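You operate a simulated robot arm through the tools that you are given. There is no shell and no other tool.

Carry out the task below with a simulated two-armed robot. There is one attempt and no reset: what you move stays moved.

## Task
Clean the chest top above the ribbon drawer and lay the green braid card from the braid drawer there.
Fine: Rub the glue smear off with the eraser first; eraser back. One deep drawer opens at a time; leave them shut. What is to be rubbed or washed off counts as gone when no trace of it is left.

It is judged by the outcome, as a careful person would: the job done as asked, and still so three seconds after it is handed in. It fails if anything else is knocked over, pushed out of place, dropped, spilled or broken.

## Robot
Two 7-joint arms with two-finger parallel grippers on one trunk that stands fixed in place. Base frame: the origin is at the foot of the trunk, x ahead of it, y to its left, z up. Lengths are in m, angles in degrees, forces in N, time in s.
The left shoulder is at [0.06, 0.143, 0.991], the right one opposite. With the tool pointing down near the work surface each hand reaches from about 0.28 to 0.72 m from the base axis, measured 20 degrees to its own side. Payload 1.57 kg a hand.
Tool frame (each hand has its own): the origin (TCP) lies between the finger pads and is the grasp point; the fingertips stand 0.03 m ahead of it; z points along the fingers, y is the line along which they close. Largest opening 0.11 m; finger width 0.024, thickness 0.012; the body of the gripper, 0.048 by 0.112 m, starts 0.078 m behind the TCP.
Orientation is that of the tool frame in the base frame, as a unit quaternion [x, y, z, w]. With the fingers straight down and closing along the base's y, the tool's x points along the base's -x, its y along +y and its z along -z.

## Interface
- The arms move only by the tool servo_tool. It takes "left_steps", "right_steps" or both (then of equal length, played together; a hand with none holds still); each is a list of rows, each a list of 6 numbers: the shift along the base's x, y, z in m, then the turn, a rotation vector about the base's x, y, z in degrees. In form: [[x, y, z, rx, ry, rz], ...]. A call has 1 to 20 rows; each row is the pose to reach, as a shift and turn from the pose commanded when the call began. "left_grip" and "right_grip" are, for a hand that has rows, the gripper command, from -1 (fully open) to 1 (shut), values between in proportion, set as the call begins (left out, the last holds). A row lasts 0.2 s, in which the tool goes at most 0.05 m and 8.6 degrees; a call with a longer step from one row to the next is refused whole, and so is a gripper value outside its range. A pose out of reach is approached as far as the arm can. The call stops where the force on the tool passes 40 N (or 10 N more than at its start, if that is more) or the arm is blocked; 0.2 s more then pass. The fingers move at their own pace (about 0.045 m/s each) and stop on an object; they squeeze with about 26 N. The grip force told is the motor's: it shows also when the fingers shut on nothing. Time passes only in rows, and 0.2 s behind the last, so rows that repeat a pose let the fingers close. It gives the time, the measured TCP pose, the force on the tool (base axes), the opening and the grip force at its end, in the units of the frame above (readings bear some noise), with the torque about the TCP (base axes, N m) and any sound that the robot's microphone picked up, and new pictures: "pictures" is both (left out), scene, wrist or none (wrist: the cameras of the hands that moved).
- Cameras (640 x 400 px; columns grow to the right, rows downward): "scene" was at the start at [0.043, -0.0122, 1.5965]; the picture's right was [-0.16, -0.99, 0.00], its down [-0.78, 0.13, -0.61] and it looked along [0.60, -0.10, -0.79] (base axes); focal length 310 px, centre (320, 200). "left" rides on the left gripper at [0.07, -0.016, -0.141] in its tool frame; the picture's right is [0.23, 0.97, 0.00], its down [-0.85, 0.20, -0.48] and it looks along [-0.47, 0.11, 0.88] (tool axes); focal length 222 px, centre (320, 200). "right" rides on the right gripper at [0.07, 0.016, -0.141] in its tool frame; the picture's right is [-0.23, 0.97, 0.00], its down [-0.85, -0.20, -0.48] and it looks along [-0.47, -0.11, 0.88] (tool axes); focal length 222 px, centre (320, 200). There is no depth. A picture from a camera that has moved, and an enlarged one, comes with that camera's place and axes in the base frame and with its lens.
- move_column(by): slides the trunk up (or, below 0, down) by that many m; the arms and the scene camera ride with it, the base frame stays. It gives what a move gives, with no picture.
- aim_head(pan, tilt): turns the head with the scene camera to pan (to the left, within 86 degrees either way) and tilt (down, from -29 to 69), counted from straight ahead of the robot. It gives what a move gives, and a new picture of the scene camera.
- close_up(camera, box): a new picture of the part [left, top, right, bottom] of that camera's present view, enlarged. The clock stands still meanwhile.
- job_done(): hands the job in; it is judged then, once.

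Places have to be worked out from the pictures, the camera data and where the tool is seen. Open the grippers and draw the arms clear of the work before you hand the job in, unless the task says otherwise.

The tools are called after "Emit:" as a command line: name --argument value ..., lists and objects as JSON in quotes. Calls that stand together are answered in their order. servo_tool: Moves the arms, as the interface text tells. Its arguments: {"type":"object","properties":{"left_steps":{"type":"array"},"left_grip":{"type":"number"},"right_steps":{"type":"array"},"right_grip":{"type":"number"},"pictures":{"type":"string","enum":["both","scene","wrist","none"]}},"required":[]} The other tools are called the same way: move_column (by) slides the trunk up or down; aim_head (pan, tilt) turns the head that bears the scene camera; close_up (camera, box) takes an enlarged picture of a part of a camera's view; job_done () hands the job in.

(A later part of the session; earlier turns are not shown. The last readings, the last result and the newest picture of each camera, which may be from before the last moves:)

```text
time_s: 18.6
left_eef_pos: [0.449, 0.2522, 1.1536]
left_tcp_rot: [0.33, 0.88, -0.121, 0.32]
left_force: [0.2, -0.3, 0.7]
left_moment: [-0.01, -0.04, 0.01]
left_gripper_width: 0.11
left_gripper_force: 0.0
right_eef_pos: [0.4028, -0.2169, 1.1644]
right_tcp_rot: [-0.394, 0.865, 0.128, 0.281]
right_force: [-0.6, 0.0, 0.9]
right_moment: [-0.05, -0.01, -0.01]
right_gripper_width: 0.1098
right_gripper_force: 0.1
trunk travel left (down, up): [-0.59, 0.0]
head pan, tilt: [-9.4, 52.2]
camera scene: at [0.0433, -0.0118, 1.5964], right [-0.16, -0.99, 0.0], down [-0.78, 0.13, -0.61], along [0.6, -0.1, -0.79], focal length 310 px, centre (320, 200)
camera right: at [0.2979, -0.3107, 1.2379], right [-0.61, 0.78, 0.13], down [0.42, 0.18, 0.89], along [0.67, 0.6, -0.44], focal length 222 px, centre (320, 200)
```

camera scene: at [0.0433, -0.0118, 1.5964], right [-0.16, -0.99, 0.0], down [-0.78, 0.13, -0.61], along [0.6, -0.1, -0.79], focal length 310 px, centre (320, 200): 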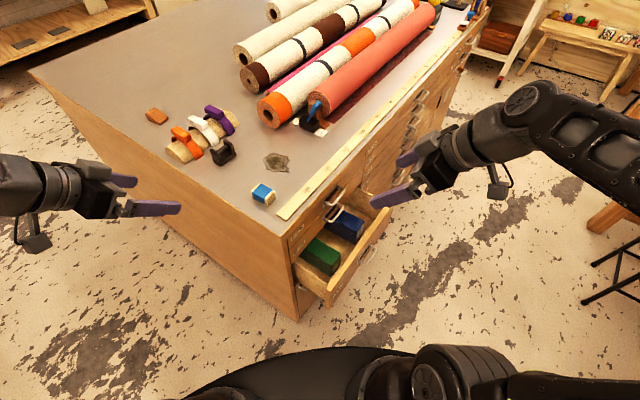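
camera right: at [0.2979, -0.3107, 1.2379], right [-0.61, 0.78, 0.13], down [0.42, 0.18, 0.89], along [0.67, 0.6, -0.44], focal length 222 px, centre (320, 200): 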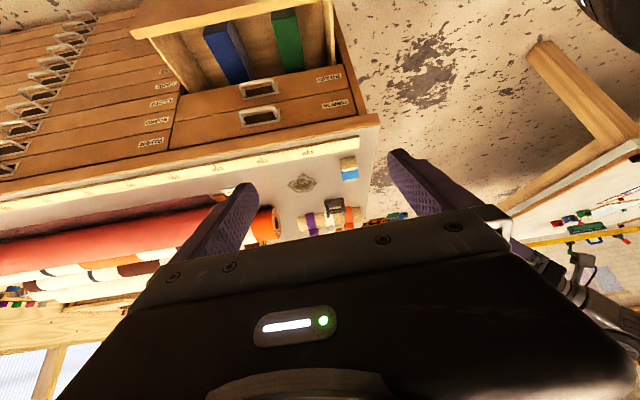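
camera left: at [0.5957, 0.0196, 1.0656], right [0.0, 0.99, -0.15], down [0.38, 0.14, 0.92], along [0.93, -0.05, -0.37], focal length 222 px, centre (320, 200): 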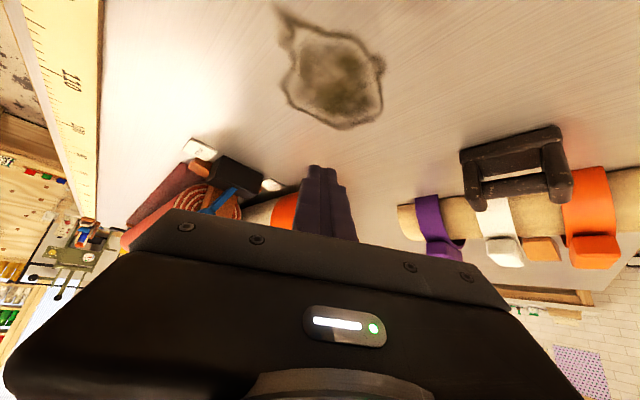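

The right hand is leaned 36° along the eraser's long axis with a clear view of the front. I'll move it to above the eraser (TCP ~(0.575, 0.044, 1.06)).

Emit:
servo_tool --right_steps '[[0.0215, 0.0326, -0.01, 0, 0, 0], [0.043, 0.0652, -0.02, 0, 0, 0], [0.0645, 0.0978, -0.035, 0, 0, 0], [0.086, 0.1304, -0.05, 0, 0, 0], [0.1075, 0.163, -0.065, 0, 0, 0], [0.129, 0.1956, -0.08, 0, 0, 0], [0.1505, 0.2282, -0.095, 0, 0, 0], [0.172, 0.2608, -0.1044, 0, 0, 0], [0.172, 0.2608, -0.1044, 0, 0, 0]]' --pictures "both" --right_grip -1

Emit:
close_up --camera "scene" --box '[220, 130, 370, 230]'

Emit:
close_up --camera "right" --box '[160, 60, 480, 260]'

```text
time_s: 20.6
left_eef_pos: [0.4501, 0.2493, 1.1528]
left_tcp_rot: [0.329, 0.881, -0.119, 0.32]
left_force: [0.2, 0.4, 0.2]
left_moment: [0.01, -0.01, 0.03]
left_gripper_width: 0.11
left_gripper_force: 0.0
right_eef_pos: [0.574, 0.0435, 1.0593]
right_tcp_rot: [-0.394, 0.865, 0.128, 0.283]
right_force: [-0.1, -0.8, 0.5]
right_moment: [0.0, -0.03, -0.04]
right_gripper_width: 0.1099
right_gripper_force: 0.0
trunk travel left (down, up): [-0.59, 0.0]
head pan, tilt: [-9.4, 52.2]
camera scene: at [0.0424, -0.0127, 1.5965], right [-0.16, -0.99, 0.0], down [-0.78, 0.13, -0.61], along [0.6, -0.1, -0.79], focal length 310 px, centre (320, 200)
camera right: at [0.4699, -0.0507, 1.1327], right [-0.61, 0.78, 0.13], down [0.42, 0.18, 0.89], along [0.67, 0.6, -0.44], focal length 222 px, centre (320, 200)
```

scene: 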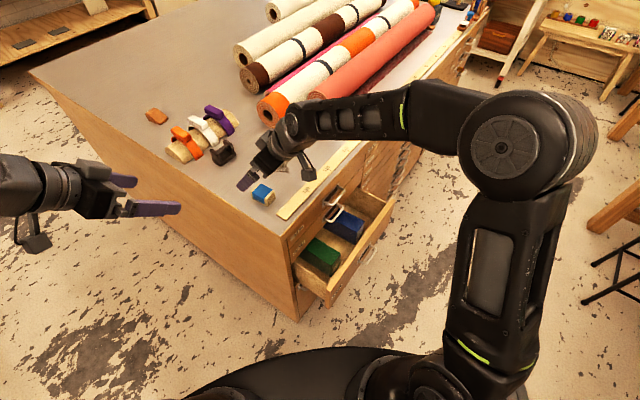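
right: 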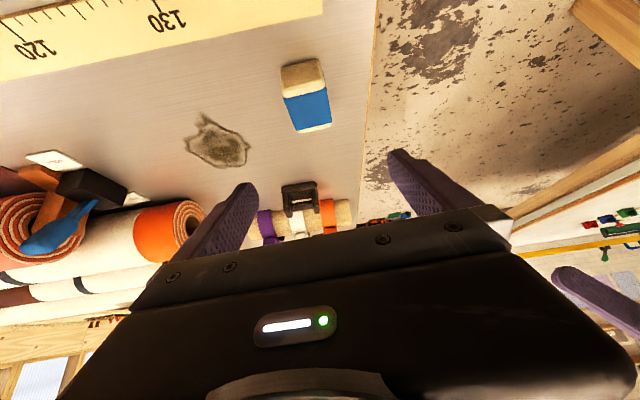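

```text
4.00 times, centred on (295, 180) of scene
camera zoom: at [0.0424, -0.0127, 1.5965], right [-0.16, -0.99, 0.0], down [-0.78, 0.13, -0.61], along [0.6, -0.1, -0.79], focal length 1239 px, centre (420, 280)
```

zoom: 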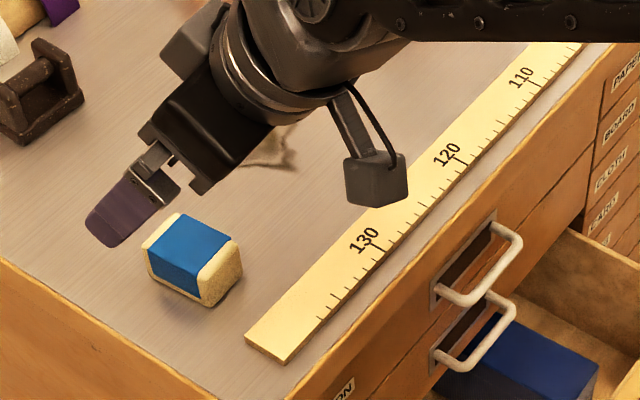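

```text
2.00 times, centred on (320, 160) of right
camera zoom: at [0.4699, -0.0507, 1.1327], right [-0.61, 0.78, 0.13], down [0.42, 0.18, 0.89], along [0.67, 0.6, -0.44], focal length 444 px, centre (320, 280)
```

zoom: 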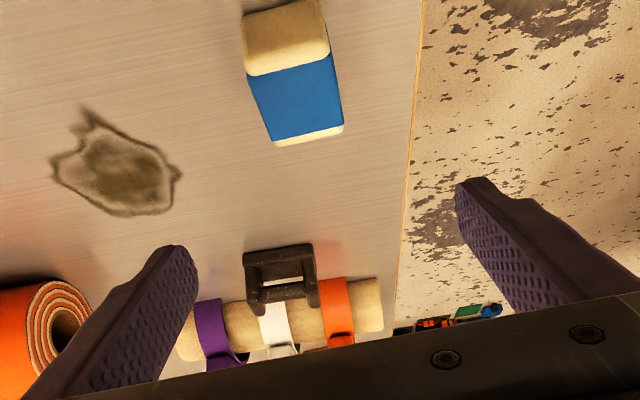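

The right-hand view confirms the eraser centre and yaw match the gripper (≤2 mm, 0°). I'll descend to TCP z≈0.968, fingers straddling its long sides.

Emit:
servo_tool --right_steps '[[0, 0, -0.03, 0, 0, 0], [0, 0, -0.06, 0, 0, 0], [0, 0, -0.08, 0, 0, 0], [0, 0, -0.091, 0, 0, 0], [0, 0, -0.091, 0, 0, 0]]' --pictures "none"

Emit:
servo_tool --right_steps '[[0, 0, -0.002, 0, 0, 0], [0, 0, -0.004, 0, 0, 0], [0, 0, -0.004, 0, 0, 0]]' --pictures "wrist"

Emit:
close_up --camera "right" --box '[160, 60, 480, 260]'

Emit:
close_up --camera "scene" --box '[220, 150, 320, 220]'

```text
time_s: 21.8
left_eef_pos: [0.4501, 0.2507, 1.1519]
left_tcp_rot: [0.329, 0.88, -0.12, 0.32]
left_force: [0.7, -0.5, -0.5]
left_moment: [0.02, -0.04, -0.02]
left_gripper_width: 0.1097
left_gripper_force: 0.0
right_eef_pos: [0.5727, 0.0433, 0.967]
right_tcp_rot: [-0.394, 0.865, 0.128, 0.282]
right_force: [0.5, -0.1, 0.1]
right_moment: [-0.01, 0.04, -0.02]
right_gripper_width: 0.11
right_gripper_force: 0.1
trunk travel left (down, up): [-0.59, 0.0]
head pan, tilt: [-9.4, 52.2]
```

```text
time_s: 22.6
left_eef_pos: [0.4485, 0.2497, 1.1522]
left_tcp_rot: [0.328, 0.88, -0.119, 0.321]
left_force: [-0.1, -0.1, 0.2]
left_moment: [0.01, -0.02, 0.0]
left_gripper_width: 0.1103
left_gripper_force: 0.0
right_eef_pos: [0.5732, 0.0436, 0.9628]
right_tcp_rot: [-0.394, 0.866, 0.128, 0.28]
right_force: [0.1, 0.3, -0.4]
right_moment: [-0.01, -0.02, 0.0]
right_gripper_width: 0.11
right_gripper_force: 0.0
trunk travel left (down, up): [-0.59, 0.0]
head pan, tilt: [-9.4, 52.2]
camera right: at [0.4696, -0.0503, 1.0379], right [-0.61, 0.78, 0.13], down [0.42, 0.18, 0.89], along [0.67, 0.6, -0.44], focal length 222 px, centre (320, 200)
```

right: 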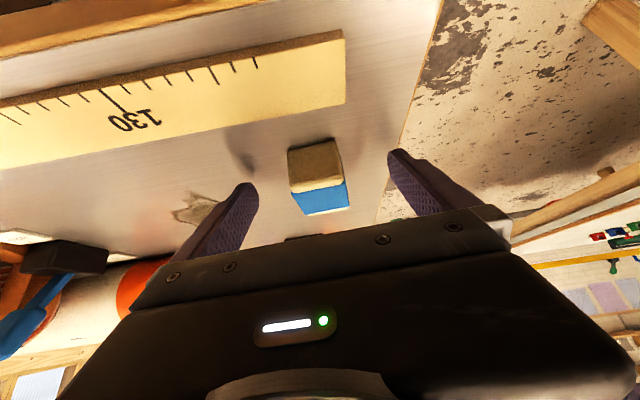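

```text
2.00 times, centred on (320, 160) of right
camera zoom: at [0.4696, -0.0503, 1.0379], right [-0.61, 0.78, 0.13], down [0.42, 0.18, 0.89], along [0.67, 0.6, -0.44], focal length 444 px, centre (320, 280)
```

zoom: 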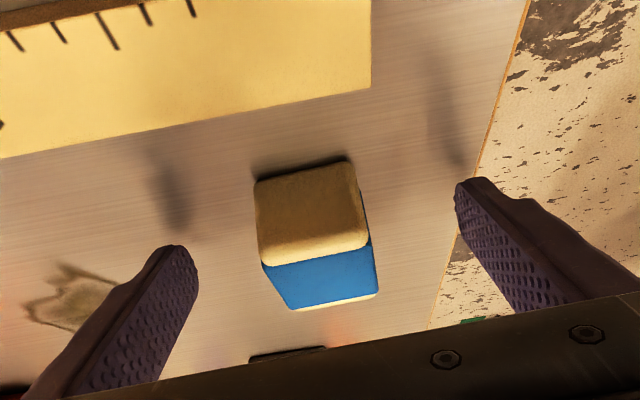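

```text
5.71 times, centred on (270, 185) of scene
camera zoom: at [0.043, -0.0121, 1.5965], right [-0.16, -0.99, 0.0], down [-0.78, 0.13, -0.61], along [0.6, -0.1, -0.79], focal length 1770 px, centre (606, 286)
```

zoom: 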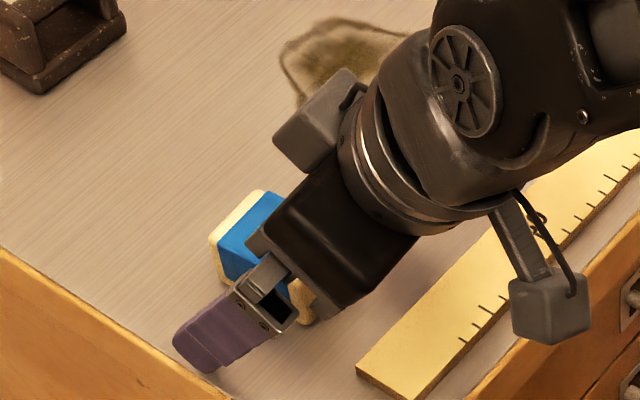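

No contact yet at TCP z 0.963, so the top is lower than I assumed (~0.928), which explains the earlier shallow grip. I'll step down gently watching the force.

Emit:
servo_tool --right_steps '[[0, 0, -0.002, 0, 0, 0], [0, 0, -0.003, 0, 0, 0], [0, 0, -0.003, 0, 0, 0]]' --pictures "none"

```text
time_s: 23.4
left_eef_pos: [0.4497, 0.2506, 1.1528]
left_tcp_rot: [0.328, 0.88, -0.12, 0.32]
left_force: [0.0, -0.3, -0.3]
left_moment: [0.01, -0.02, -0.01]
left_gripper_width: 0.1099
left_gripper_force: 0.1
right_eef_pos: [0.5722, 0.0456, 0.961]
right_tcp_rot: [-0.395, 0.865, 0.129, 0.28]
right_force: [0.5, -0.3, 1.3]
right_moment: [0.02, 0.0, -0.01]
right_gripper_width: 0.1101
right_gripper_force: 0.0
trunk travel left (down, up): [-0.59, 0.0]
head pan, tilt: [-9.4, 52.2]
```

Force is still near noise (1.3 N up). One more 2 mm step.

Emit:
servo_tool --right_steps '[[0, 0, -0.001, 0, 0, 0], [0, 0, -0.002, 0, 0, 0], [0, 0, -0.002, 0, 0, 0]]' --pictures "none"

```text
time_s: 24.2
left_eef_pos: [0.4486, 0.2505, 1.1538]
left_tcp_rot: [0.329, 0.88, -0.12, 0.321]
left_force: [-0.2, 0.4, -0.5]
left_moment: [-0.03, -0.02, 0.04]
left_gripper_width: 0.1098
left_gripper_force: 0.0
right_eef_pos: [0.5735, 0.0446, 0.9616]
right_tcp_rot: [-0.395, 0.865, 0.128, 0.283]
right_force: [-2.1, -2.3, 12.7]
right_moment: [0.49, 0.52, 0.24]
right_gripper_width: 0.1102
right_gripper_force: 0.1
trunk travel left (down, up): [-0.59, 0.0]
head pan, tilt: [-9.4, 52.2]
```

Contact felt (12.7 N) at about TCP z 0.960, so the chest top is z≈0.929. I'll back up 5 mm (tips ~3 mm clear) and close on the eraser.

Emit:
servo_tool --right_steps '[[0, 0, 0.003, 0, 0, 0], [0, 0, 0.005, 0, 0, 0], [0, 0, 0.005, 0, 0, 0]]' --pictures "none"

Emit:
servo_tool --right_steps '[[0, 0, 0, 0, 0, 0], [0, 0, 0, 0, 0, 0], [0, 0, 0, 0, 0, 0], [0, 0, 0, 0, 0, 0], [0, 0, 0, 0, 0, 0], [0, 0, 0, 0, 0, 0], [0, 0, 0, 0, 0, 0]]' --right_grip 1 --pictures "wrist"

Emit:
servo_tool --right_steps '[[0, 0, 0.003, 0, 0, 0], [0, 0, 0.006, 0, 0, 0], [0, 0, 0.006, 0, 0, 0]]' --pictures "wrist"

Emit:
close_up --camera "right" --box '[160, 60, 480, 260]'

Emit:
close_up --camera "scene" --box '[220, 150, 320, 220]'

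```text
time_s: 25.0
left_eef_pos: [0.45, 0.2509, 1.1529]
left_tcp_rot: [0.328, 0.88, -0.12, 0.32]
left_force: [-0.5, -0.4, 0.4]
left_moment: [0.0, 0.04, 0.01]
left_gripper_width: 0.1103
left_gripper_force: 0.2
right_eef_pos: [0.5741, 0.0436, 0.9643]
right_tcp_rot: [-0.394, 0.865, 0.128, 0.281]
right_force: [0.5, -0.1, 0.5]
right_moment: [-0.01, 0.0, 0.0]
right_gripper_width: 0.11
right_gripper_force: 0.1
trunk travel left (down, up): [-0.59, 0.0]
head pan, tilt: [-9.4, 52.2]
```

```text
time_s: 26.6
left_eef_pos: [0.4492, 0.2519, 1.1526]
left_tcp_rot: [0.328, 0.88, -0.119, 0.321]
left_force: [-0.3, 0.3, 0.0]
left_moment: [-0.01, 0.0, 0.0]
left_gripper_width: 0.1099
left_gripper_force: 0.1
right_eef_pos: [0.5735, 0.0438, 0.9642]
right_tcp_rot: [-0.394, 0.865, 0.129, 0.282]
right_force: [-0.2, 0.0, 1.0]
right_moment: [-0.01, -0.01, 0.03]
right_gripper_width: 0.0375
right_gripper_force: 26.0
trunk travel left (down, up): [-0.59, 0.0]
head pan, tilt: [-9.4, 52.2]
camera right: at [0.4697, -0.0502, 1.0388], right [-0.61, 0.78, 0.13], down [0.42, 0.18, 0.89], along [0.67, 0.6, -0.44], focal length 222 px, centre (320, 200)
```

right: 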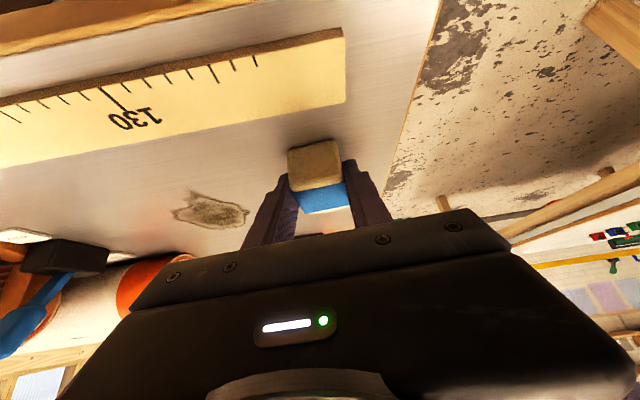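

```text
time_s: 27.4
left_eef_pos: [0.4498, 0.2514, 1.1534]
left_tcp_rot: [0.328, 0.88, -0.12, 0.32]
left_force: [-0.3, 0.1, 0.0]
left_moment: [0.0, -0.03, -0.03]
left_gripper_width: 0.1099
left_gripper_force: 0.1
right_eef_pos: [0.5743, 0.0439, 0.9706]
right_tcp_rot: [-0.395, 0.865, 0.129, 0.282]
right_force: [0.9, -1.0, -1.0]
right_moment: [-0.02, 0.03, 0.01]
right_gripper_width: 0.0378
right_gripper_force: 25.9
trunk travel left (down, up): [-0.59, 0.0]
head pan, tilt: [-9.4, 52.2]
camera right: at [0.47, -0.05, 1.0446], right [-0.61, 0.78, 0.13], down [0.42, 0.18, 0.89], along [0.67, 0.6, -0.44], focal length 222 px, centre (320, 200)
```

right: 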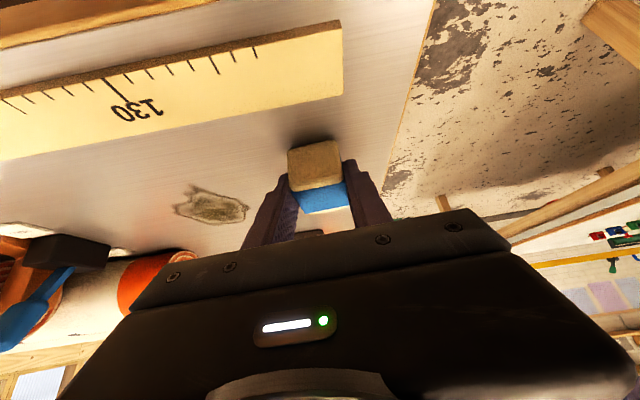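

```text
2.00 times, centred on (320, 160) of right
camera zoom: at [0.47, -0.05, 1.0446], right [-0.61, 0.78, 0.13], down [0.42, 0.18, 0.89], along [0.67, 0.6, -0.44], focal length 444 px, centre (320, 280)
```

zoom: 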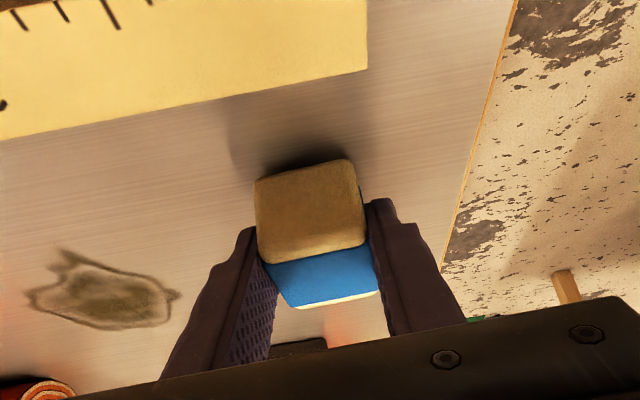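

```text
5.71 times, centred on (270, 185) of scene
camera zoom: at [0.0431, -0.0121, 1.5964], right [-0.16, -0.99, 0.0], down [-0.78, 0.13, -0.61], along [0.6, -0.1, -0.79], focal length 1770 px, centre (606, 286)
```

zoom: 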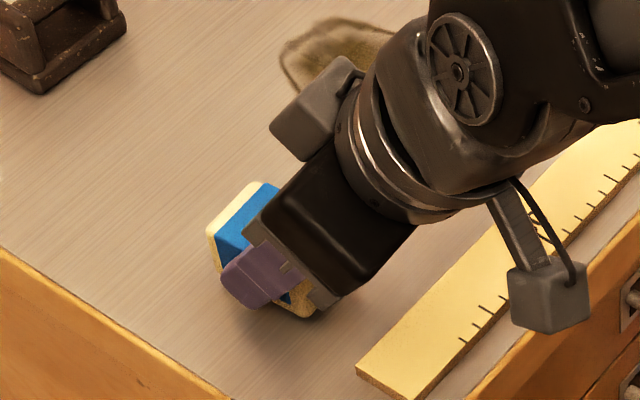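

The eraser is now firmly held and lifted 6 mm (width 0.0378 m). I'll raise it a bit more, yaw −37° so the lean is radial for the right arm, and carry it to the far end of the first lane to check reach.

Emit:
servo_tool --right_steps '[[0, 0, 0.016, 0, 0, 0], [0.02, -0.005, 0.016, 0, 0, -5], [0.045, -0.013, 0.016, 0, 0, -10], [0.07, -0.023, 0.016, 0, 0, -15], [0.095, -0.033, 0.016, 0, 0, -20], [0.12, -0.043, 0.016, 0, 0, -26], [0.145, -0.055, 0.016, 0, 0, -32], [0.167, -0.065, 0.016, 0, 0, -37], [0.167, -0.065, 0.016, 0, 0, -37]]' --pictures "both"

Emit:
close_up --camera "right" --box '[160, 0, 480, 260]'

Emit:
close_up --camera "scene" --box '[220, 120, 340, 210]'

```text
time_s: 29.4
left_eef_pos: [0.4487, 0.2506, 1.1515]
left_tcp_rot: [0.328, 0.88, -0.12, 0.321]
left_force: [-0.1, 0.5, 0.1]
left_moment: [0.01, -0.01, 0.0]
left_gripper_width: 0.1099
left_gripper_force: 0.0
right_eef_pos: [0.74, -0.0206, 0.9861]
right_tcp_rot: [-0.099, 0.946, 0.032, 0.307]
right_force: [-0.2, 0.3, -1.3]
right_moment: [-0.03, 0.02, 0.02]
right_gripper_width: 0.0376
right_gripper_force: 25.9
trunk travel left (down, up): [-0.59, 0.0]
head pan, tilt: [-9.4, 52.2]
camera scene: at [0.0428, -0.0122, 1.5965], right [-0.16, -0.99, 0.0], down [-0.78, 0.13, -0.61], along [0.6, -0.1, -0.79], focal length 310 px, centre (320, 200)
camera right: at [0.6005, -0.0336, 1.0604], right [-0.02, 0.99, 0.13], down [0.44, -0.11, 0.89], along [0.9, 0.08, -0.44], focal length 222 px, centre (320, 200)
```

scene: 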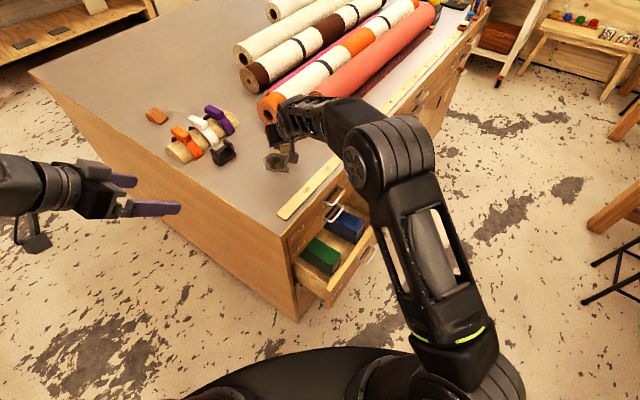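
right: 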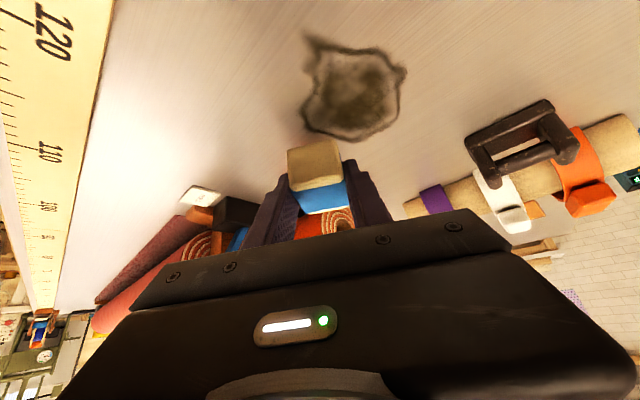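

```text
1.54 times, centred on (320, 130) of right
camera zoom: at [0.6005, -0.0336, 1.0604], right [-0.02, 0.99, 0.13], down [0.44, -0.11, 0.89], along [0.9, 0.08, -0.44], focal length 342 px, centre (320, 308)
```

zoom: 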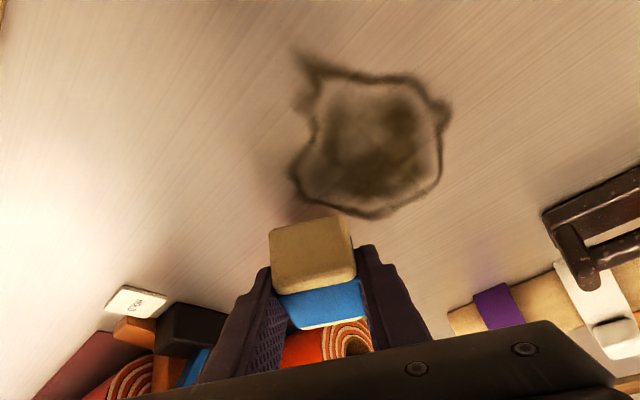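

```text
4.44 times, centred on (280, 165) of scene
camera zoom: at [0.0428, -0.0122, 1.5965], right [-0.16, -0.99, 0.0], down [-0.78, 0.13, -0.61], along [0.6, -0.1, -0.79], focal length 1377 px, centre (498, 356)
```

zoom: 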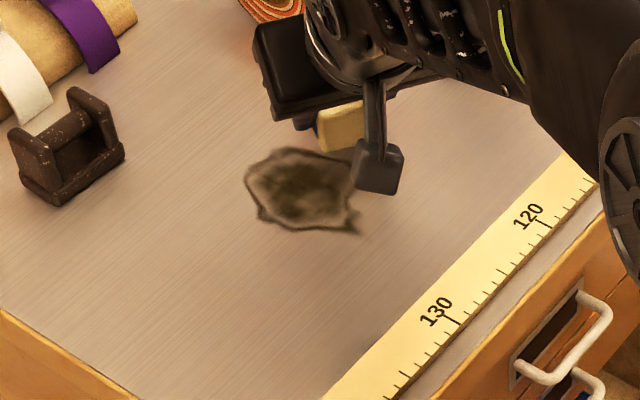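

Reach is fine and the smear outline agrees across cameras. I'll lower the eraser onto the far right part of the smear with light pressure and read the force.

Emit:
servo_tool --right_steps '[[0, 0, -0.01, 0, 0, 0], [0, 0, -0.019, 0, 0, 0], [0, 0, -0.022, 0, 0, 0], [0, 0, -0.0232, 0, 0, 0], [0, 0, -0.0232, 0, 0, 0]]' --pictures "wrist"

```text
time_s: 30.6
left_eef_pos: [0.4498, 0.2506, 1.1538]
left_tcp_rot: [0.329, 0.88, -0.12, 0.32]
left_force: [-0.2, 0.8, -0.1]
left_moment: [0.0, -0.02, -0.03]
left_gripper_width: 0.1103
left_gripper_force: 0.0
right_eef_pos: [0.7408, -0.0207, 0.9655]
right_tcp_rot: [-0.1, 0.946, 0.033, 0.308]
right_force: [0.3, -0.3, 6.5]
right_moment: [-0.08, 0.14, 0.0]
right_gripper_width: 0.0377
right_gripper_force: 25.9
trunk travel left (down, up): [-0.59, 0.0]
head pan, tilt: [-9.4, 52.2]
camera right: at [0.6004, -0.0336, 1.0385], right [-0.02, 0.99, 0.13], down [0.44, -0.11, 0.89], along [0.9, 0.08, -0.43], focal length 222 px, centre (320, 200)
```

right: 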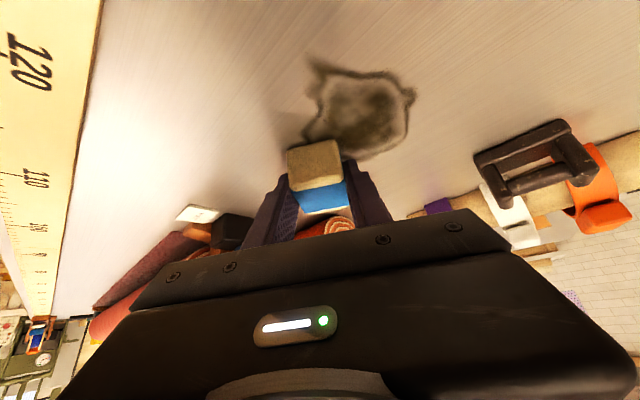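

A light 6.5 N press. I'll make the first stroke back and forth along this lane.

Emit:
servo_tool --right_steps '[[-0.0118, -0.0025, 0, 0, 0, 0], [-0.0235, -0.0049, 0, 0, 0, 0], [-0.0352, -0.0074, 0, 0, 0, 0], [-0.047, -0.0098, 0, 0, 0, 0], [-0.0587, -0.0123, 0, 0, 0, 0], [-0.0705, -0.0147, 0, 0, 0, 0], [-0.0587, -0.0123, 0, 0, 0, 0], [-0.047, -0.0098, 0, 0, 0, 0], [-0.0352, -0.0074, 0, 0, 0, 0], [-0.0235, -0.0049, 0, 0, 0, 0], [-0.0118, -0.0025, 0, 0, 0, 0], [0, 0, 0, 0, 0, 0], [0, 0, 0, 0, 0, 0]]' --pictures "both"

Emit:
close_up --camera "right" --box '[240, 20, 460, 220]'

Emit:
close_up --camera "scene" --box '[220, 120, 340, 210]'

```text
time_s: 33.4
left_eef_pos: [0.4484, 0.2514, 1.1527]
left_tcp_rot: [0.329, 0.88, -0.121, 0.321]
left_force: [0.3, -0.8, 0.7]
left_moment: [-0.01, 0.03, 0.03]
left_gripper_width: 0.1101
left_gripper_force: 0.1
right_eef_pos: [0.7388, -0.0202, 0.9644]
right_tcp_rot: [-0.101, 0.945, 0.033, 0.308]
right_force: [-3.2, -0.8, 15.4]
right_moment: [-0.01, 0.09, 0.02]
right_gripper_width: 0.0375
right_gripper_force: 26.0
trunk travel left (down, up): [-0.59, 0.0]
head pan, tilt: [-9.4, 52.2]
camera scene: at [0.0407, -0.0122, 1.5965], right [-0.16, -0.99, 0.0], down [-0.78, 0.13, -0.61], along [0.61, -0.1, -0.79], focal length 310 px, centre (320, 200)
camera right: at [0.599, -0.0328, 1.0384], right [-0.02, 0.99, 0.13], down [0.44, -0.11, 0.89], along [0.9, 0.08, -0.44], focal length 222 px, centre (320, 200)
```

scene: 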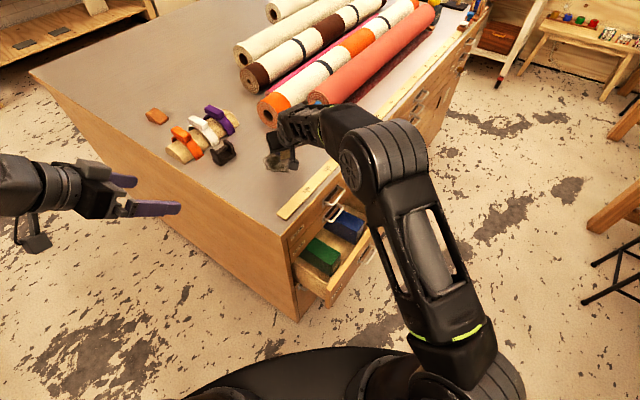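
right: 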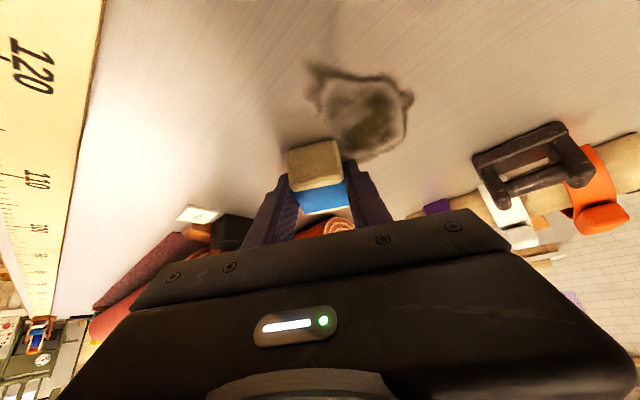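

```text
2.00 times, centred on (350, 120) of right
camera zoom: at [0.599, -0.0328, 1.0384], right [-0.02, 0.99, 0.13], down [0.44, -0.11, 0.89], along [0.9, 0.08, -0.44], focal length 444 px, centre (260, 360)
```

zoom: 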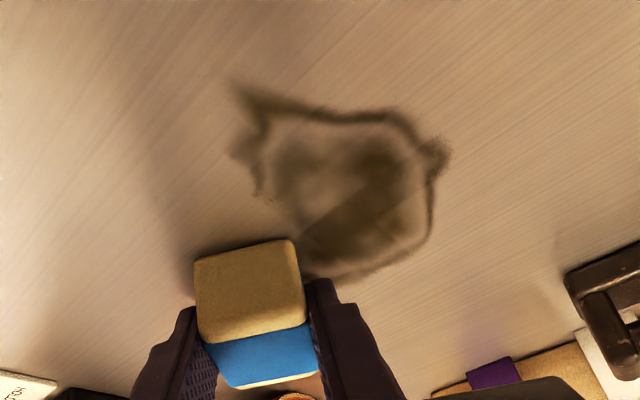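

```text
4.44 times, centred on (280, 165) of scene
camera zoom: at [0.0407, -0.0122, 1.5965], right [-0.16, -0.99, 0.0], down [-0.78, 0.13, -0.61], along [0.61, -0.1, -0.79], focal length 1377 px, centre (498, 356)
```

zoom: 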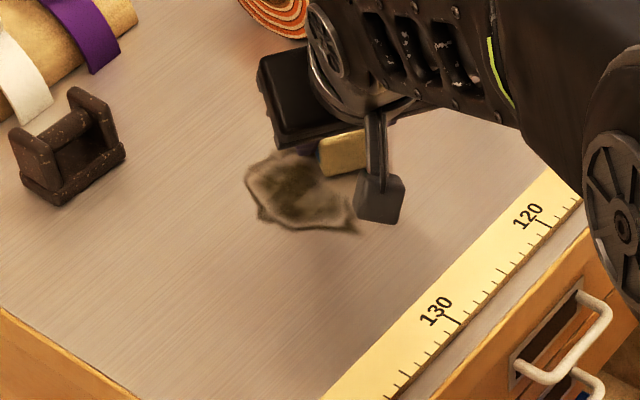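

The eraser is clearly removing the smear under its lane. I'll continue with four more overlapping lanes in a serpentine.

Emit:
servo_tool --right_steps '[[-0.0031, 0.0147, 0, 0, 0, 0], [-0.0207, 0.011, 0, 0, 0, 0], [-0.0383, 0.0073, 0, 0, 0, 0], [-0.056, 0.0037, 0, 0, 0, 0], [-0.0736, 0.0, 0, 0, 0, 0], [-0.0766, 0.0147, 0, 0, 0, 0], [-0.059, 0.0183, 0, 0, 0, 0], [-0.0413, 0.022, 0, 0, 0, 0], [-0.0237, 0.0257, 0, 0, 0, 0], [-0.0061, 0.0294, 0, 0, 0, 0], [-0.0092, 0.0441, 0, 0, 0, 0], [-0.0268, 0.0404, 0, 0, 0, 0], [-0.0444, 0.0367, 0, 0, 0, 0], [-0.0621, 0.0331, 0, 0, 0, 0], [-0.0797, 0.0294, 0, 0, 0, 0], [-0.0828, 0.044, 0, 0, 0, 0], [-0.0652, 0.0477, 0, 0, 0, 0], [-0.0475, 0.0513, 0, 0, 0, 0], [-0.0299, 0.055, 0, 0, 0, 0], [-0.0123, 0.0587, 0, 0, 0, 0]]' --pictures "both"

Emit:
close_up --camera "right" --box '[200, 0, 460, 220]'

Emit:
close_up --camera "scene" --box '[220, 120, 340, 210]'

```text
time_s: 37.6
left_eef_pos: [0.4475, 0.2507, 1.1537]
left_tcp_rot: [0.33, 0.88, -0.12, 0.32]
left_force: [1.2, -0.4, 0.1]
left_moment: [0.0, 0.02, 0.0]
left_gripper_width: 0.1099
left_gripper_force: 0.1
right_eef_pos: [0.7268, 0.0385, 0.9648]
right_tcp_rot: [-0.101, 0.945, 0.033, 0.308]
right_force: [-2.4, -1.3, 12.5]
right_moment: [0.01, 0.09, 0.01]
right_gripper_width: 0.0374
right_gripper_force: 26.4
trunk travel left (down, up): [-0.59, 0.0]
head pan, tilt: [-9.4, 52.2]
camera scene: at [0.0408, -0.0124, 1.5966], right [-0.16, -0.99, 0.0], down [-0.78, 0.13, -0.61], along [0.61, -0.1, -0.79], focal length 310 px, centre (320, 200)
camera right: at [0.5874, 0.0251, 1.0383], right [-0.02, 0.99, 0.13], down [0.44, -0.11, 0.89], along [0.9, 0.08, -0.44], focal length 222 px, centre (320, 200)
```

scene: 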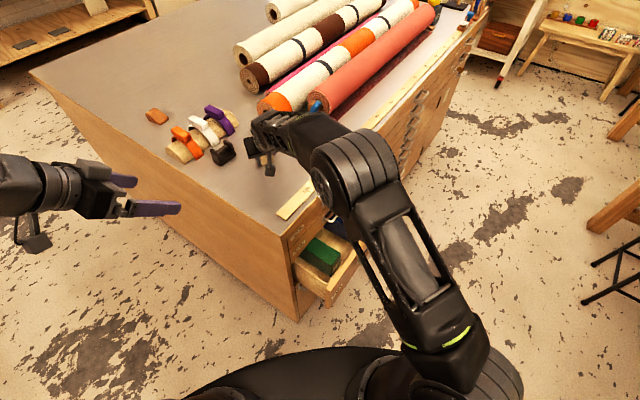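
right: 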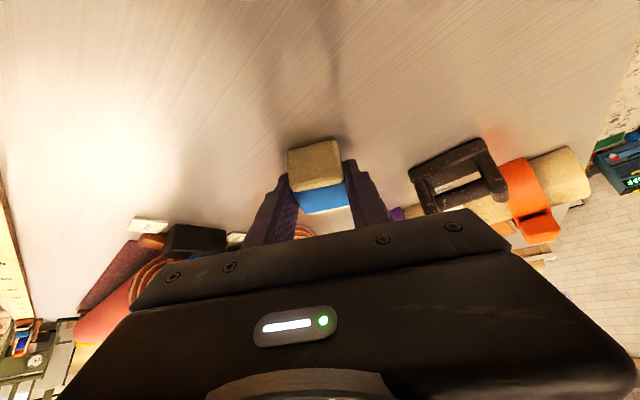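

```text
1.82 times, centred on (330, 110) of right
camera zoom: at [0.5874, 0.0251, 1.0383], right [-0.02, 0.99, 0.13], down [0.44, -0.11, 0.89], along [0.9, 0.08, -0.44], focal length 404 px, centre (302, 364)
```

zoom: 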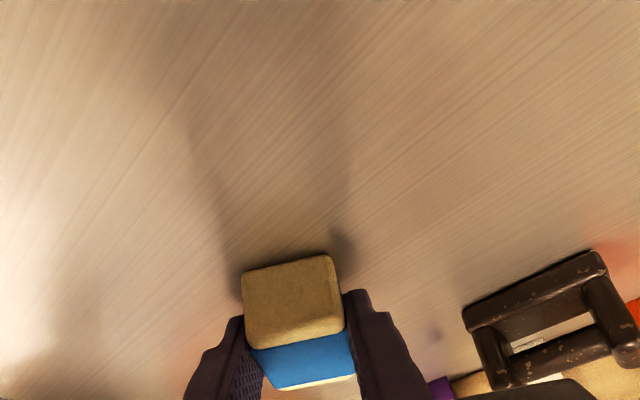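

```text
4.44 times, centred on (280, 165) of scene
camera zoom: at [0.0408, -0.0124, 1.5966], right [-0.16, -0.99, 0.0], down [-0.78, 0.13, -0.61], along [0.61, -0.1, -0.79], focal length 1377 px, centre (498, 356)
```

zoom: 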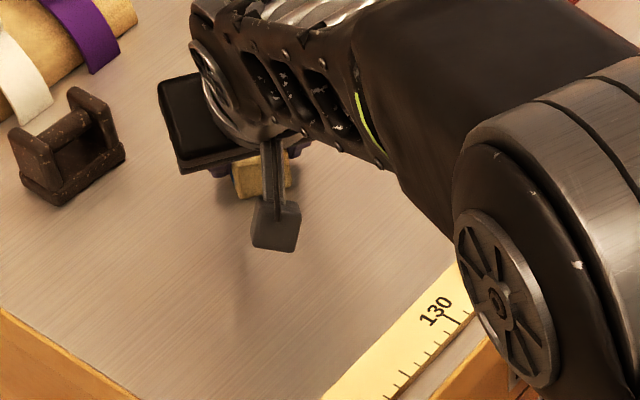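

The smear looks gone; I'll add one extra lane on the outer left edge, then lift so I can inspect the spot.

Emit:
servo_tool --right_steps '[[-0.0025, 0.0117, 0, 0, 0, 0], [-0.0172, 0.0087, 0, 0, 0, 0], [-0.0348, 0.005, 0, 0, 0, 0], [-0.0524, 0.0013, 0, 0, 0, 0], [-0.073, -0.003, 0, 0, 0, 0], [-0.0524, 0.0013, 0, 0, 0, 0], [-0.0348, 0.005, 0, 0, 0, 0], [-0.0172, 0.0087, 0, 0, 0, 0], [-0.0172, 0.0087, 0.015, 0, 0, 0], [-0.0172, 0.0087, 0.03, 0, 0, 0], [-0.035, -0.005, 0.04, 0, 0, 7], [-0.06, -0.02, 0.05, 0, 0, 14], [-0.09, -0.02, 0.05, 0, 0, 21], [-0.12, -0.02, 0.05, 0, 0, 29], [-0.145, -0.02, 0.05, 0, 0, 37], [-0.145, -0.02, 0.05, 0, 0, 37]]' --pictures "both"

Emit:
close_up --camera "scene" --box '[240, 120, 320, 180]'

Emit:
close_up --camera "right" --box '[100, 20, 380, 220]'

```text
time_s: 41.0
left_eef_pos: [0.4505, 0.2513, 1.1522]
left_tcp_rot: [0.328, 0.881, -0.12, 0.32]
left_force: [0.3, 0.5, 0.1]
left_moment: [0.0, -0.02, -0.01]
left_gripper_width: 0.1098
left_gripper_force: 0.1
right_eef_pos: [0.5829, 0.0183, 1.0127]
right_tcp_rot: [-0.396, 0.865, 0.129, 0.281]
right_force: [-0.4, 0.4, -1.1]
right_moment: [0.01, 0.05, 0.01]
right_gripper_width: 0.0373
right_gripper_force: 26.0
trunk travel left (down, up): [-0.59, 0.0]
head pan, tilt: [-9.4, 52.2]
camera scene: at [0.0432, -0.0117, 1.5965], right [-0.16, -0.99, 0.0], down [-0.78, 0.13, -0.61], along [0.6, -0.1, -0.79], focal length 310 px, centre (320, 200)
camera right: at [0.4791, -0.0762, 1.0871], right [-0.62, 0.78, 0.13], down [0.42, 0.18, 0.89], along [0.67, 0.6, -0.44], focal length 222 px, centre (320, 200)
```

scene: 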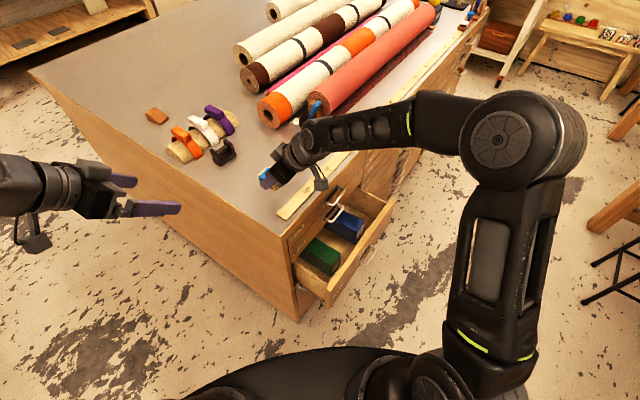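
right: 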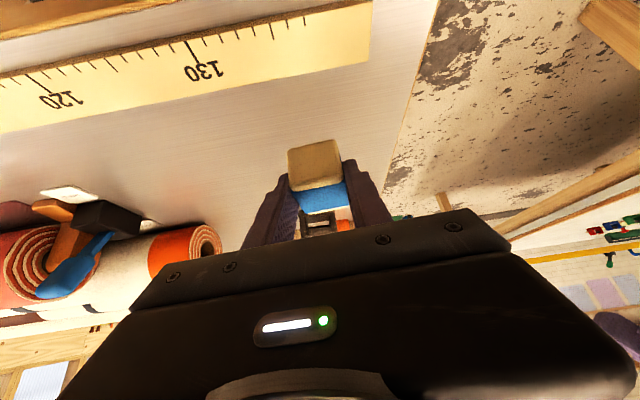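

```text
6.67 times, centred on (280, 150) of scene
camera zoom: at [0.0432, -0.0117, 1.5965], right [-0.16, -0.99, 0.0], down [-0.78, 0.13, -0.61], along [0.6, -0.1, -0.79], focal length 2066 px, centre (587, 533)
```

zoom: 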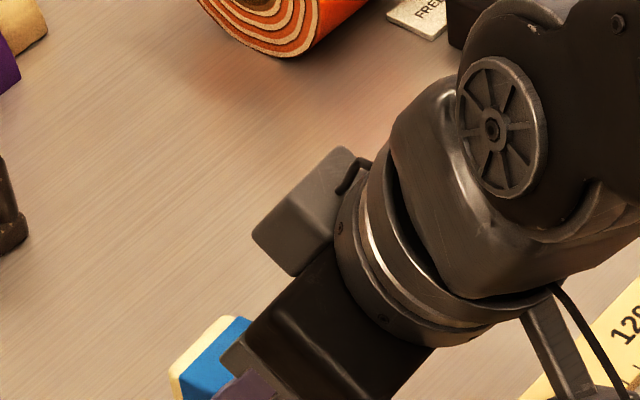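

```text
2.00 times, centred on (240, 120) of right
camera zoom: at [0.4791, -0.0762, 1.0871], right [-0.62, 0.78, 0.13], down [0.42, 0.18, 0.89], along [0.67, 0.6, -0.44], focal length 444 px, centre (480, 360)
```

zoom: 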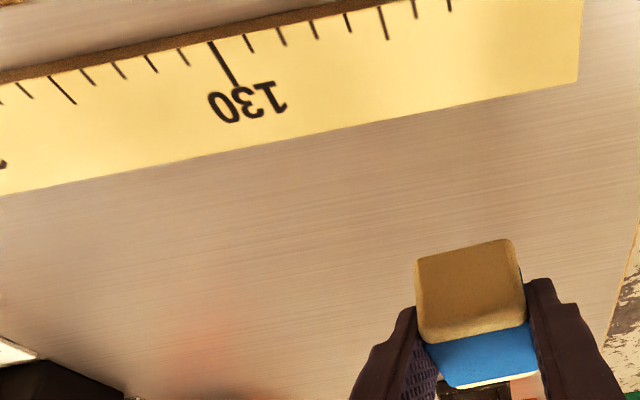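

The smear is gone in the wrist view and the eraser hasn't slipped in the fingers. I'll double-check the spot enlarged, then return the eraser to exactly its grasp pose.

Emit:
close_up --camera "right" --box '[180, 120, 320, 220]'

Emit:
servo_tool --right_steps '[[-0.005, 0.013, -0.01, 0, 0, 0], [-0.0097, 0.0263, -0.02, 0, 0, 0], [-0.0097, 0.0263, -0.035, 0, 0, 0], [-0.0097, 0.0263, -0.043, 0, 0, 0], [-0.0097, 0.0263, -0.047, 0, 0, 0], [-0.0097, 0.0263, -0.049, 0, 0, 0], [-0.0097, 0.0263, -0.049, 0, 0, 0]]' --pictures "both"

Emit:
close_up --camera "scene" --box '[220, 120, 320, 220]'

```text
4.00 times, centred on (250, 170) of right
camera zoom: at [0.4791, -0.0762, 1.0871], right [-0.62, 0.78, 0.13], down [0.42, 0.18, 0.89], along [0.67, 0.6, -0.44], focal length 888 px, centre (600, 320)
```

zoom: 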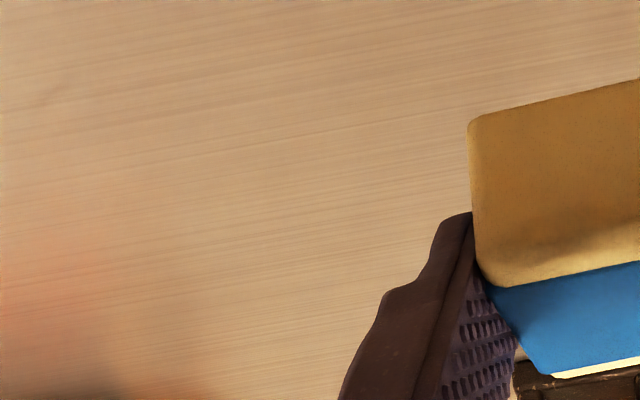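

```text
time_s: 42.6
left_eef_pos: [0.4487, 0.2509, 1.1534]
left_tcp_rot: [0.328, 0.88, -0.119, 0.321]
left_force: [0.5, 0.4, 0.1]
left_moment: [-0.01, 0.0, 0.01]
left_gripper_width: 0.11
left_gripper_force: 0.1
right_eef_pos: [0.5733, 0.045, 0.9642]
right_tcp_rot: [-0.395, 0.865, 0.129, 0.281]
right_force: [-0.6, 0.4, 1.6]
right_moment: [0.09, 0.0, 0.01]
right_gripper_width: 0.0374
right_gripper_force: 26.2
trunk travel left (down, up): [-0.59, 0.0]
head pan, tilt: [-9.4, 52.2]
camera scene: at [0.0428, -0.0122, 1.5965], right [-0.16, -0.99, 0.0], down [-0.78, 0.13, -0.61], along [0.6, -0.1, -0.79], focal length 310 px, centre (320, 200)
camera right: at [0.4702, -0.0499, 1.0389], right [-0.61, 0.78, 0.13], down [0.42, 0.18, 0.89], along [0.67, 0.6, -0.44], focal length 222 px, centre (320, 200)
```

scene: 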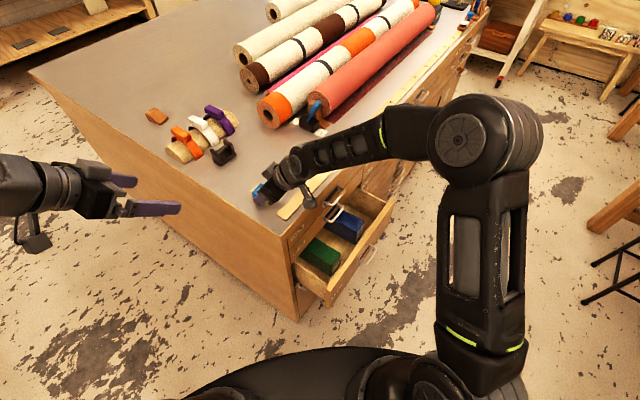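
right: 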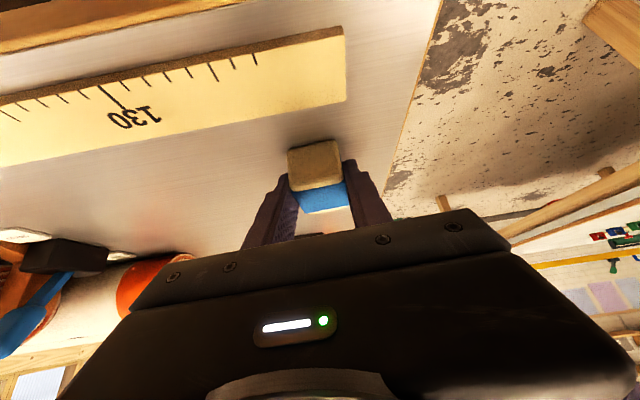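

```text
4.00 times, centred on (270, 170) of scene
camera zoom: at [0.0428, -0.0122, 1.5965], right [-0.16, -0.99, 0.0], down [-0.78, 0.13, -0.61], along [0.6, -0.1, -0.79], focal length 1239 px, centre (520, 320)
```

zoom: 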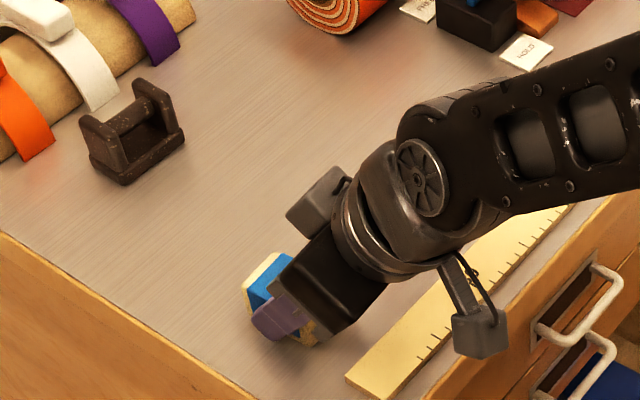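

The eraser rests at its original spot (1.6 N contact, view identical to the grasp). I'll open the fingers, then rise straight up.

Emit:
servo_tool --right_steps '[[0, 0, 0, 0, 0, 0], [0, 0, 0, 0, 0, 0], [0, 0, 0, 0, 0, 0], [0, 0, 0, 0, 0, 0], [0, 0, 0, 0, 0, 0]]' --right_grip -1 --pictures "none"

Emit:
servo_tool --right_steps '[[0, 0, 0.02, 0, 0, 0], [0, 0, 0.05, 0, 0, 0], [0, 0, 0.09, 0, 0, 0], [-0.01, -0.01, 0.12, 0, 0, 0], [-0.04, -0.04, 0.14, 0, 0, 0], [-0.07, -0.07, 0.15, 0, 0, 0], [-0.1, -0.1, 0.16, 0, 0, 0], [-0.13, -0.13, 0.17, 0, 0, 0], [-0.155, -0.16, 0.18, 0, 0, 0], [-0.17, -0.19, 0.19, 0, 0, 0], [-0.18, -0.22, 0.2, 0, 0, 0], [-0.19, -0.255, 0.2, 0, 0, 0], [-0.19, -0.28, 0.2, 0, 0, 0]]' --pictures "both"

Emit:
close_up --camera "scene" --box '[230, 130, 320, 210]'

```text
time_s: 43.8
left_eef_pos: [0.4496, 0.2502, 1.1524]
left_tcp_rot: [0.329, 0.88, -0.12, 0.321]
left_force: [0.0, -1.0, -0.3]
left_moment: [0.0, -0.01, -0.01]
left_gripper_width: 0.1102
left_gripper_force: 0.1
right_eef_pos: [0.5728, 0.044, 0.9645]
right_tcp_rot: [-0.394, 0.865, 0.128, 0.282]
right_force: [-0.1, 0.3, -0.4]
right_moment: [-0.02, -0.01, -0.01]
right_gripper_width: 0.1101
right_gripper_force: 0.1
trunk travel left (down, up): [-0.59, 0.0]
head pan, tilt: [-9.4, 52.2]
```

```text
time_s: 46.6
left_eef_pos: [0.4499, 0.2499, 1.1521]
left_tcp_rot: [0.328, 0.881, -0.119, 0.32]
left_force: [-0.4, 0.8, 0.1]
left_moment: [0.01, 0.02, 0.01]
left_gripper_width: 0.11
left_gripper_force: 0.2
right_eef_pos: [0.3833, -0.2364, 1.1637]
right_tcp_rot: [-0.395, 0.865, 0.128, 0.282]
right_force: [0.1, 0.5, 0.0]
right_moment: [0.0, 0.01, 0.02]
right_gripper_width: 0.1101
right_gripper_force: 0.0
trunk travel left (down, up): [-0.59, 0.0]
head pan, tilt: [-9.4, 52.2]
camera scene: at [0.0432, -0.0124, 1.5964], right [-0.16, -0.99, 0.0], down [-0.78, 0.13, -0.61], along [0.6, -0.1, -0.79], focal length 310 px, centre (320, 200)
camera right: at [0.2797, -0.3308, 1.2382], right [-0.62, 0.78, 0.13], down [0.42, 0.18, 0.89], along [0.67, 0.6, -0.44], focal length 222 px, centre (320, 200)
```

scene: 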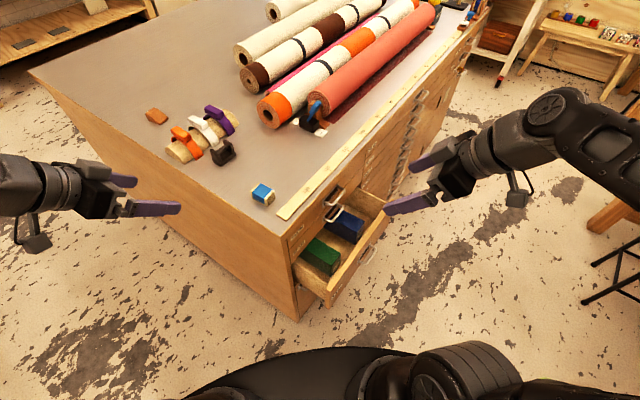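
right: 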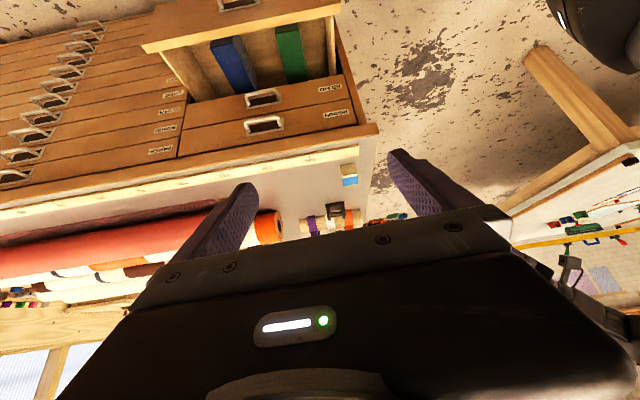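

```text
5.00 times, centred on (275, 170) of scene
camera zoom: at [0.0432, -0.0124, 1.5964], right [-0.16, -0.99, 0.0], down [-0.78, 0.13, -0.61], along [0.6, -0.1, -0.79], focal length 1549 px, centre (545, 350)
```

zoom: 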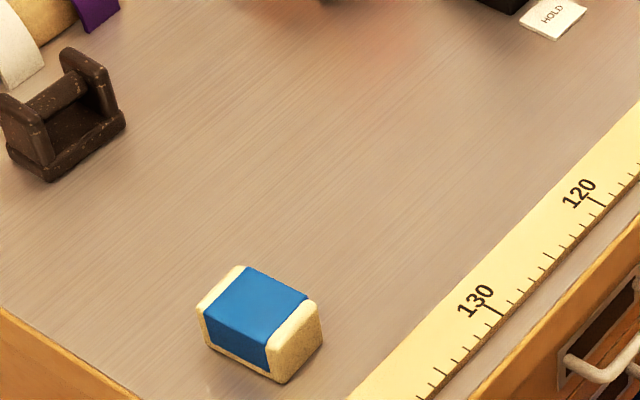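

The spot is clean with no trace and the eraser is back in place. Next I study the drawer front from the right-hand camera.

Emit:
close_up --camera "right" --box '[140, 0, 390, 160]'

Emit:
close_up --camera "right" --box '[220, 70, 380, 170]'

Emit:
close_up --camera "scene" --box '[280, 170, 400, 310]'

```text
2.50 times, centred on (265, 80) of right
camera zoom: at [0.2797, -0.3308, 1.2382], right [-0.62, 0.78, 0.13], down [0.42, 0.18, 0.89], along [0.67, 0.6, -0.44], focal length 555 px, centre (458, 500)
```

zoom: 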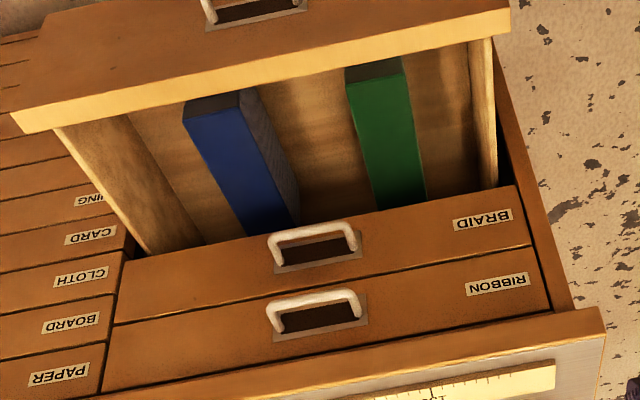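

```text
4.00 times, centred on (300, 120) of right
camera zoom: at [0.2797, -0.3308, 1.2382], right [-0.62, 0.78, 0.13], down [0.42, 0.18, 0.89], along [0.67, 0.6, -0.44], focal length 888 px, centre (400, 520)
```

zoom: 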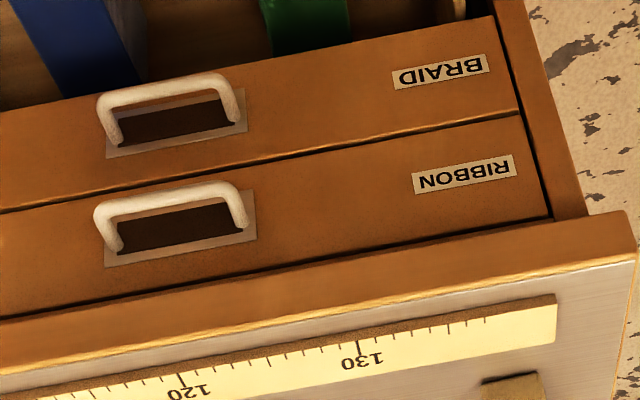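

```text
2.86 times, centred on (340, 240) of scene
camera zoom: at [0.0432, -0.0124, 1.5964], right [-0.16, -0.99, 0.0], down [-0.78, 0.13, -0.61], along [0.6, -0.1, -0.79], focal length 885 px, centre (263, 86)
```

zoom: 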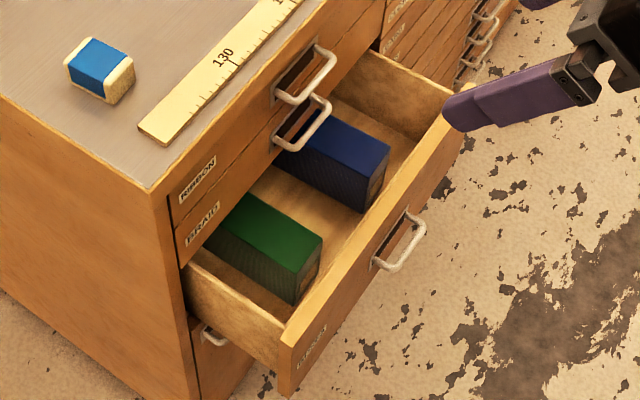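

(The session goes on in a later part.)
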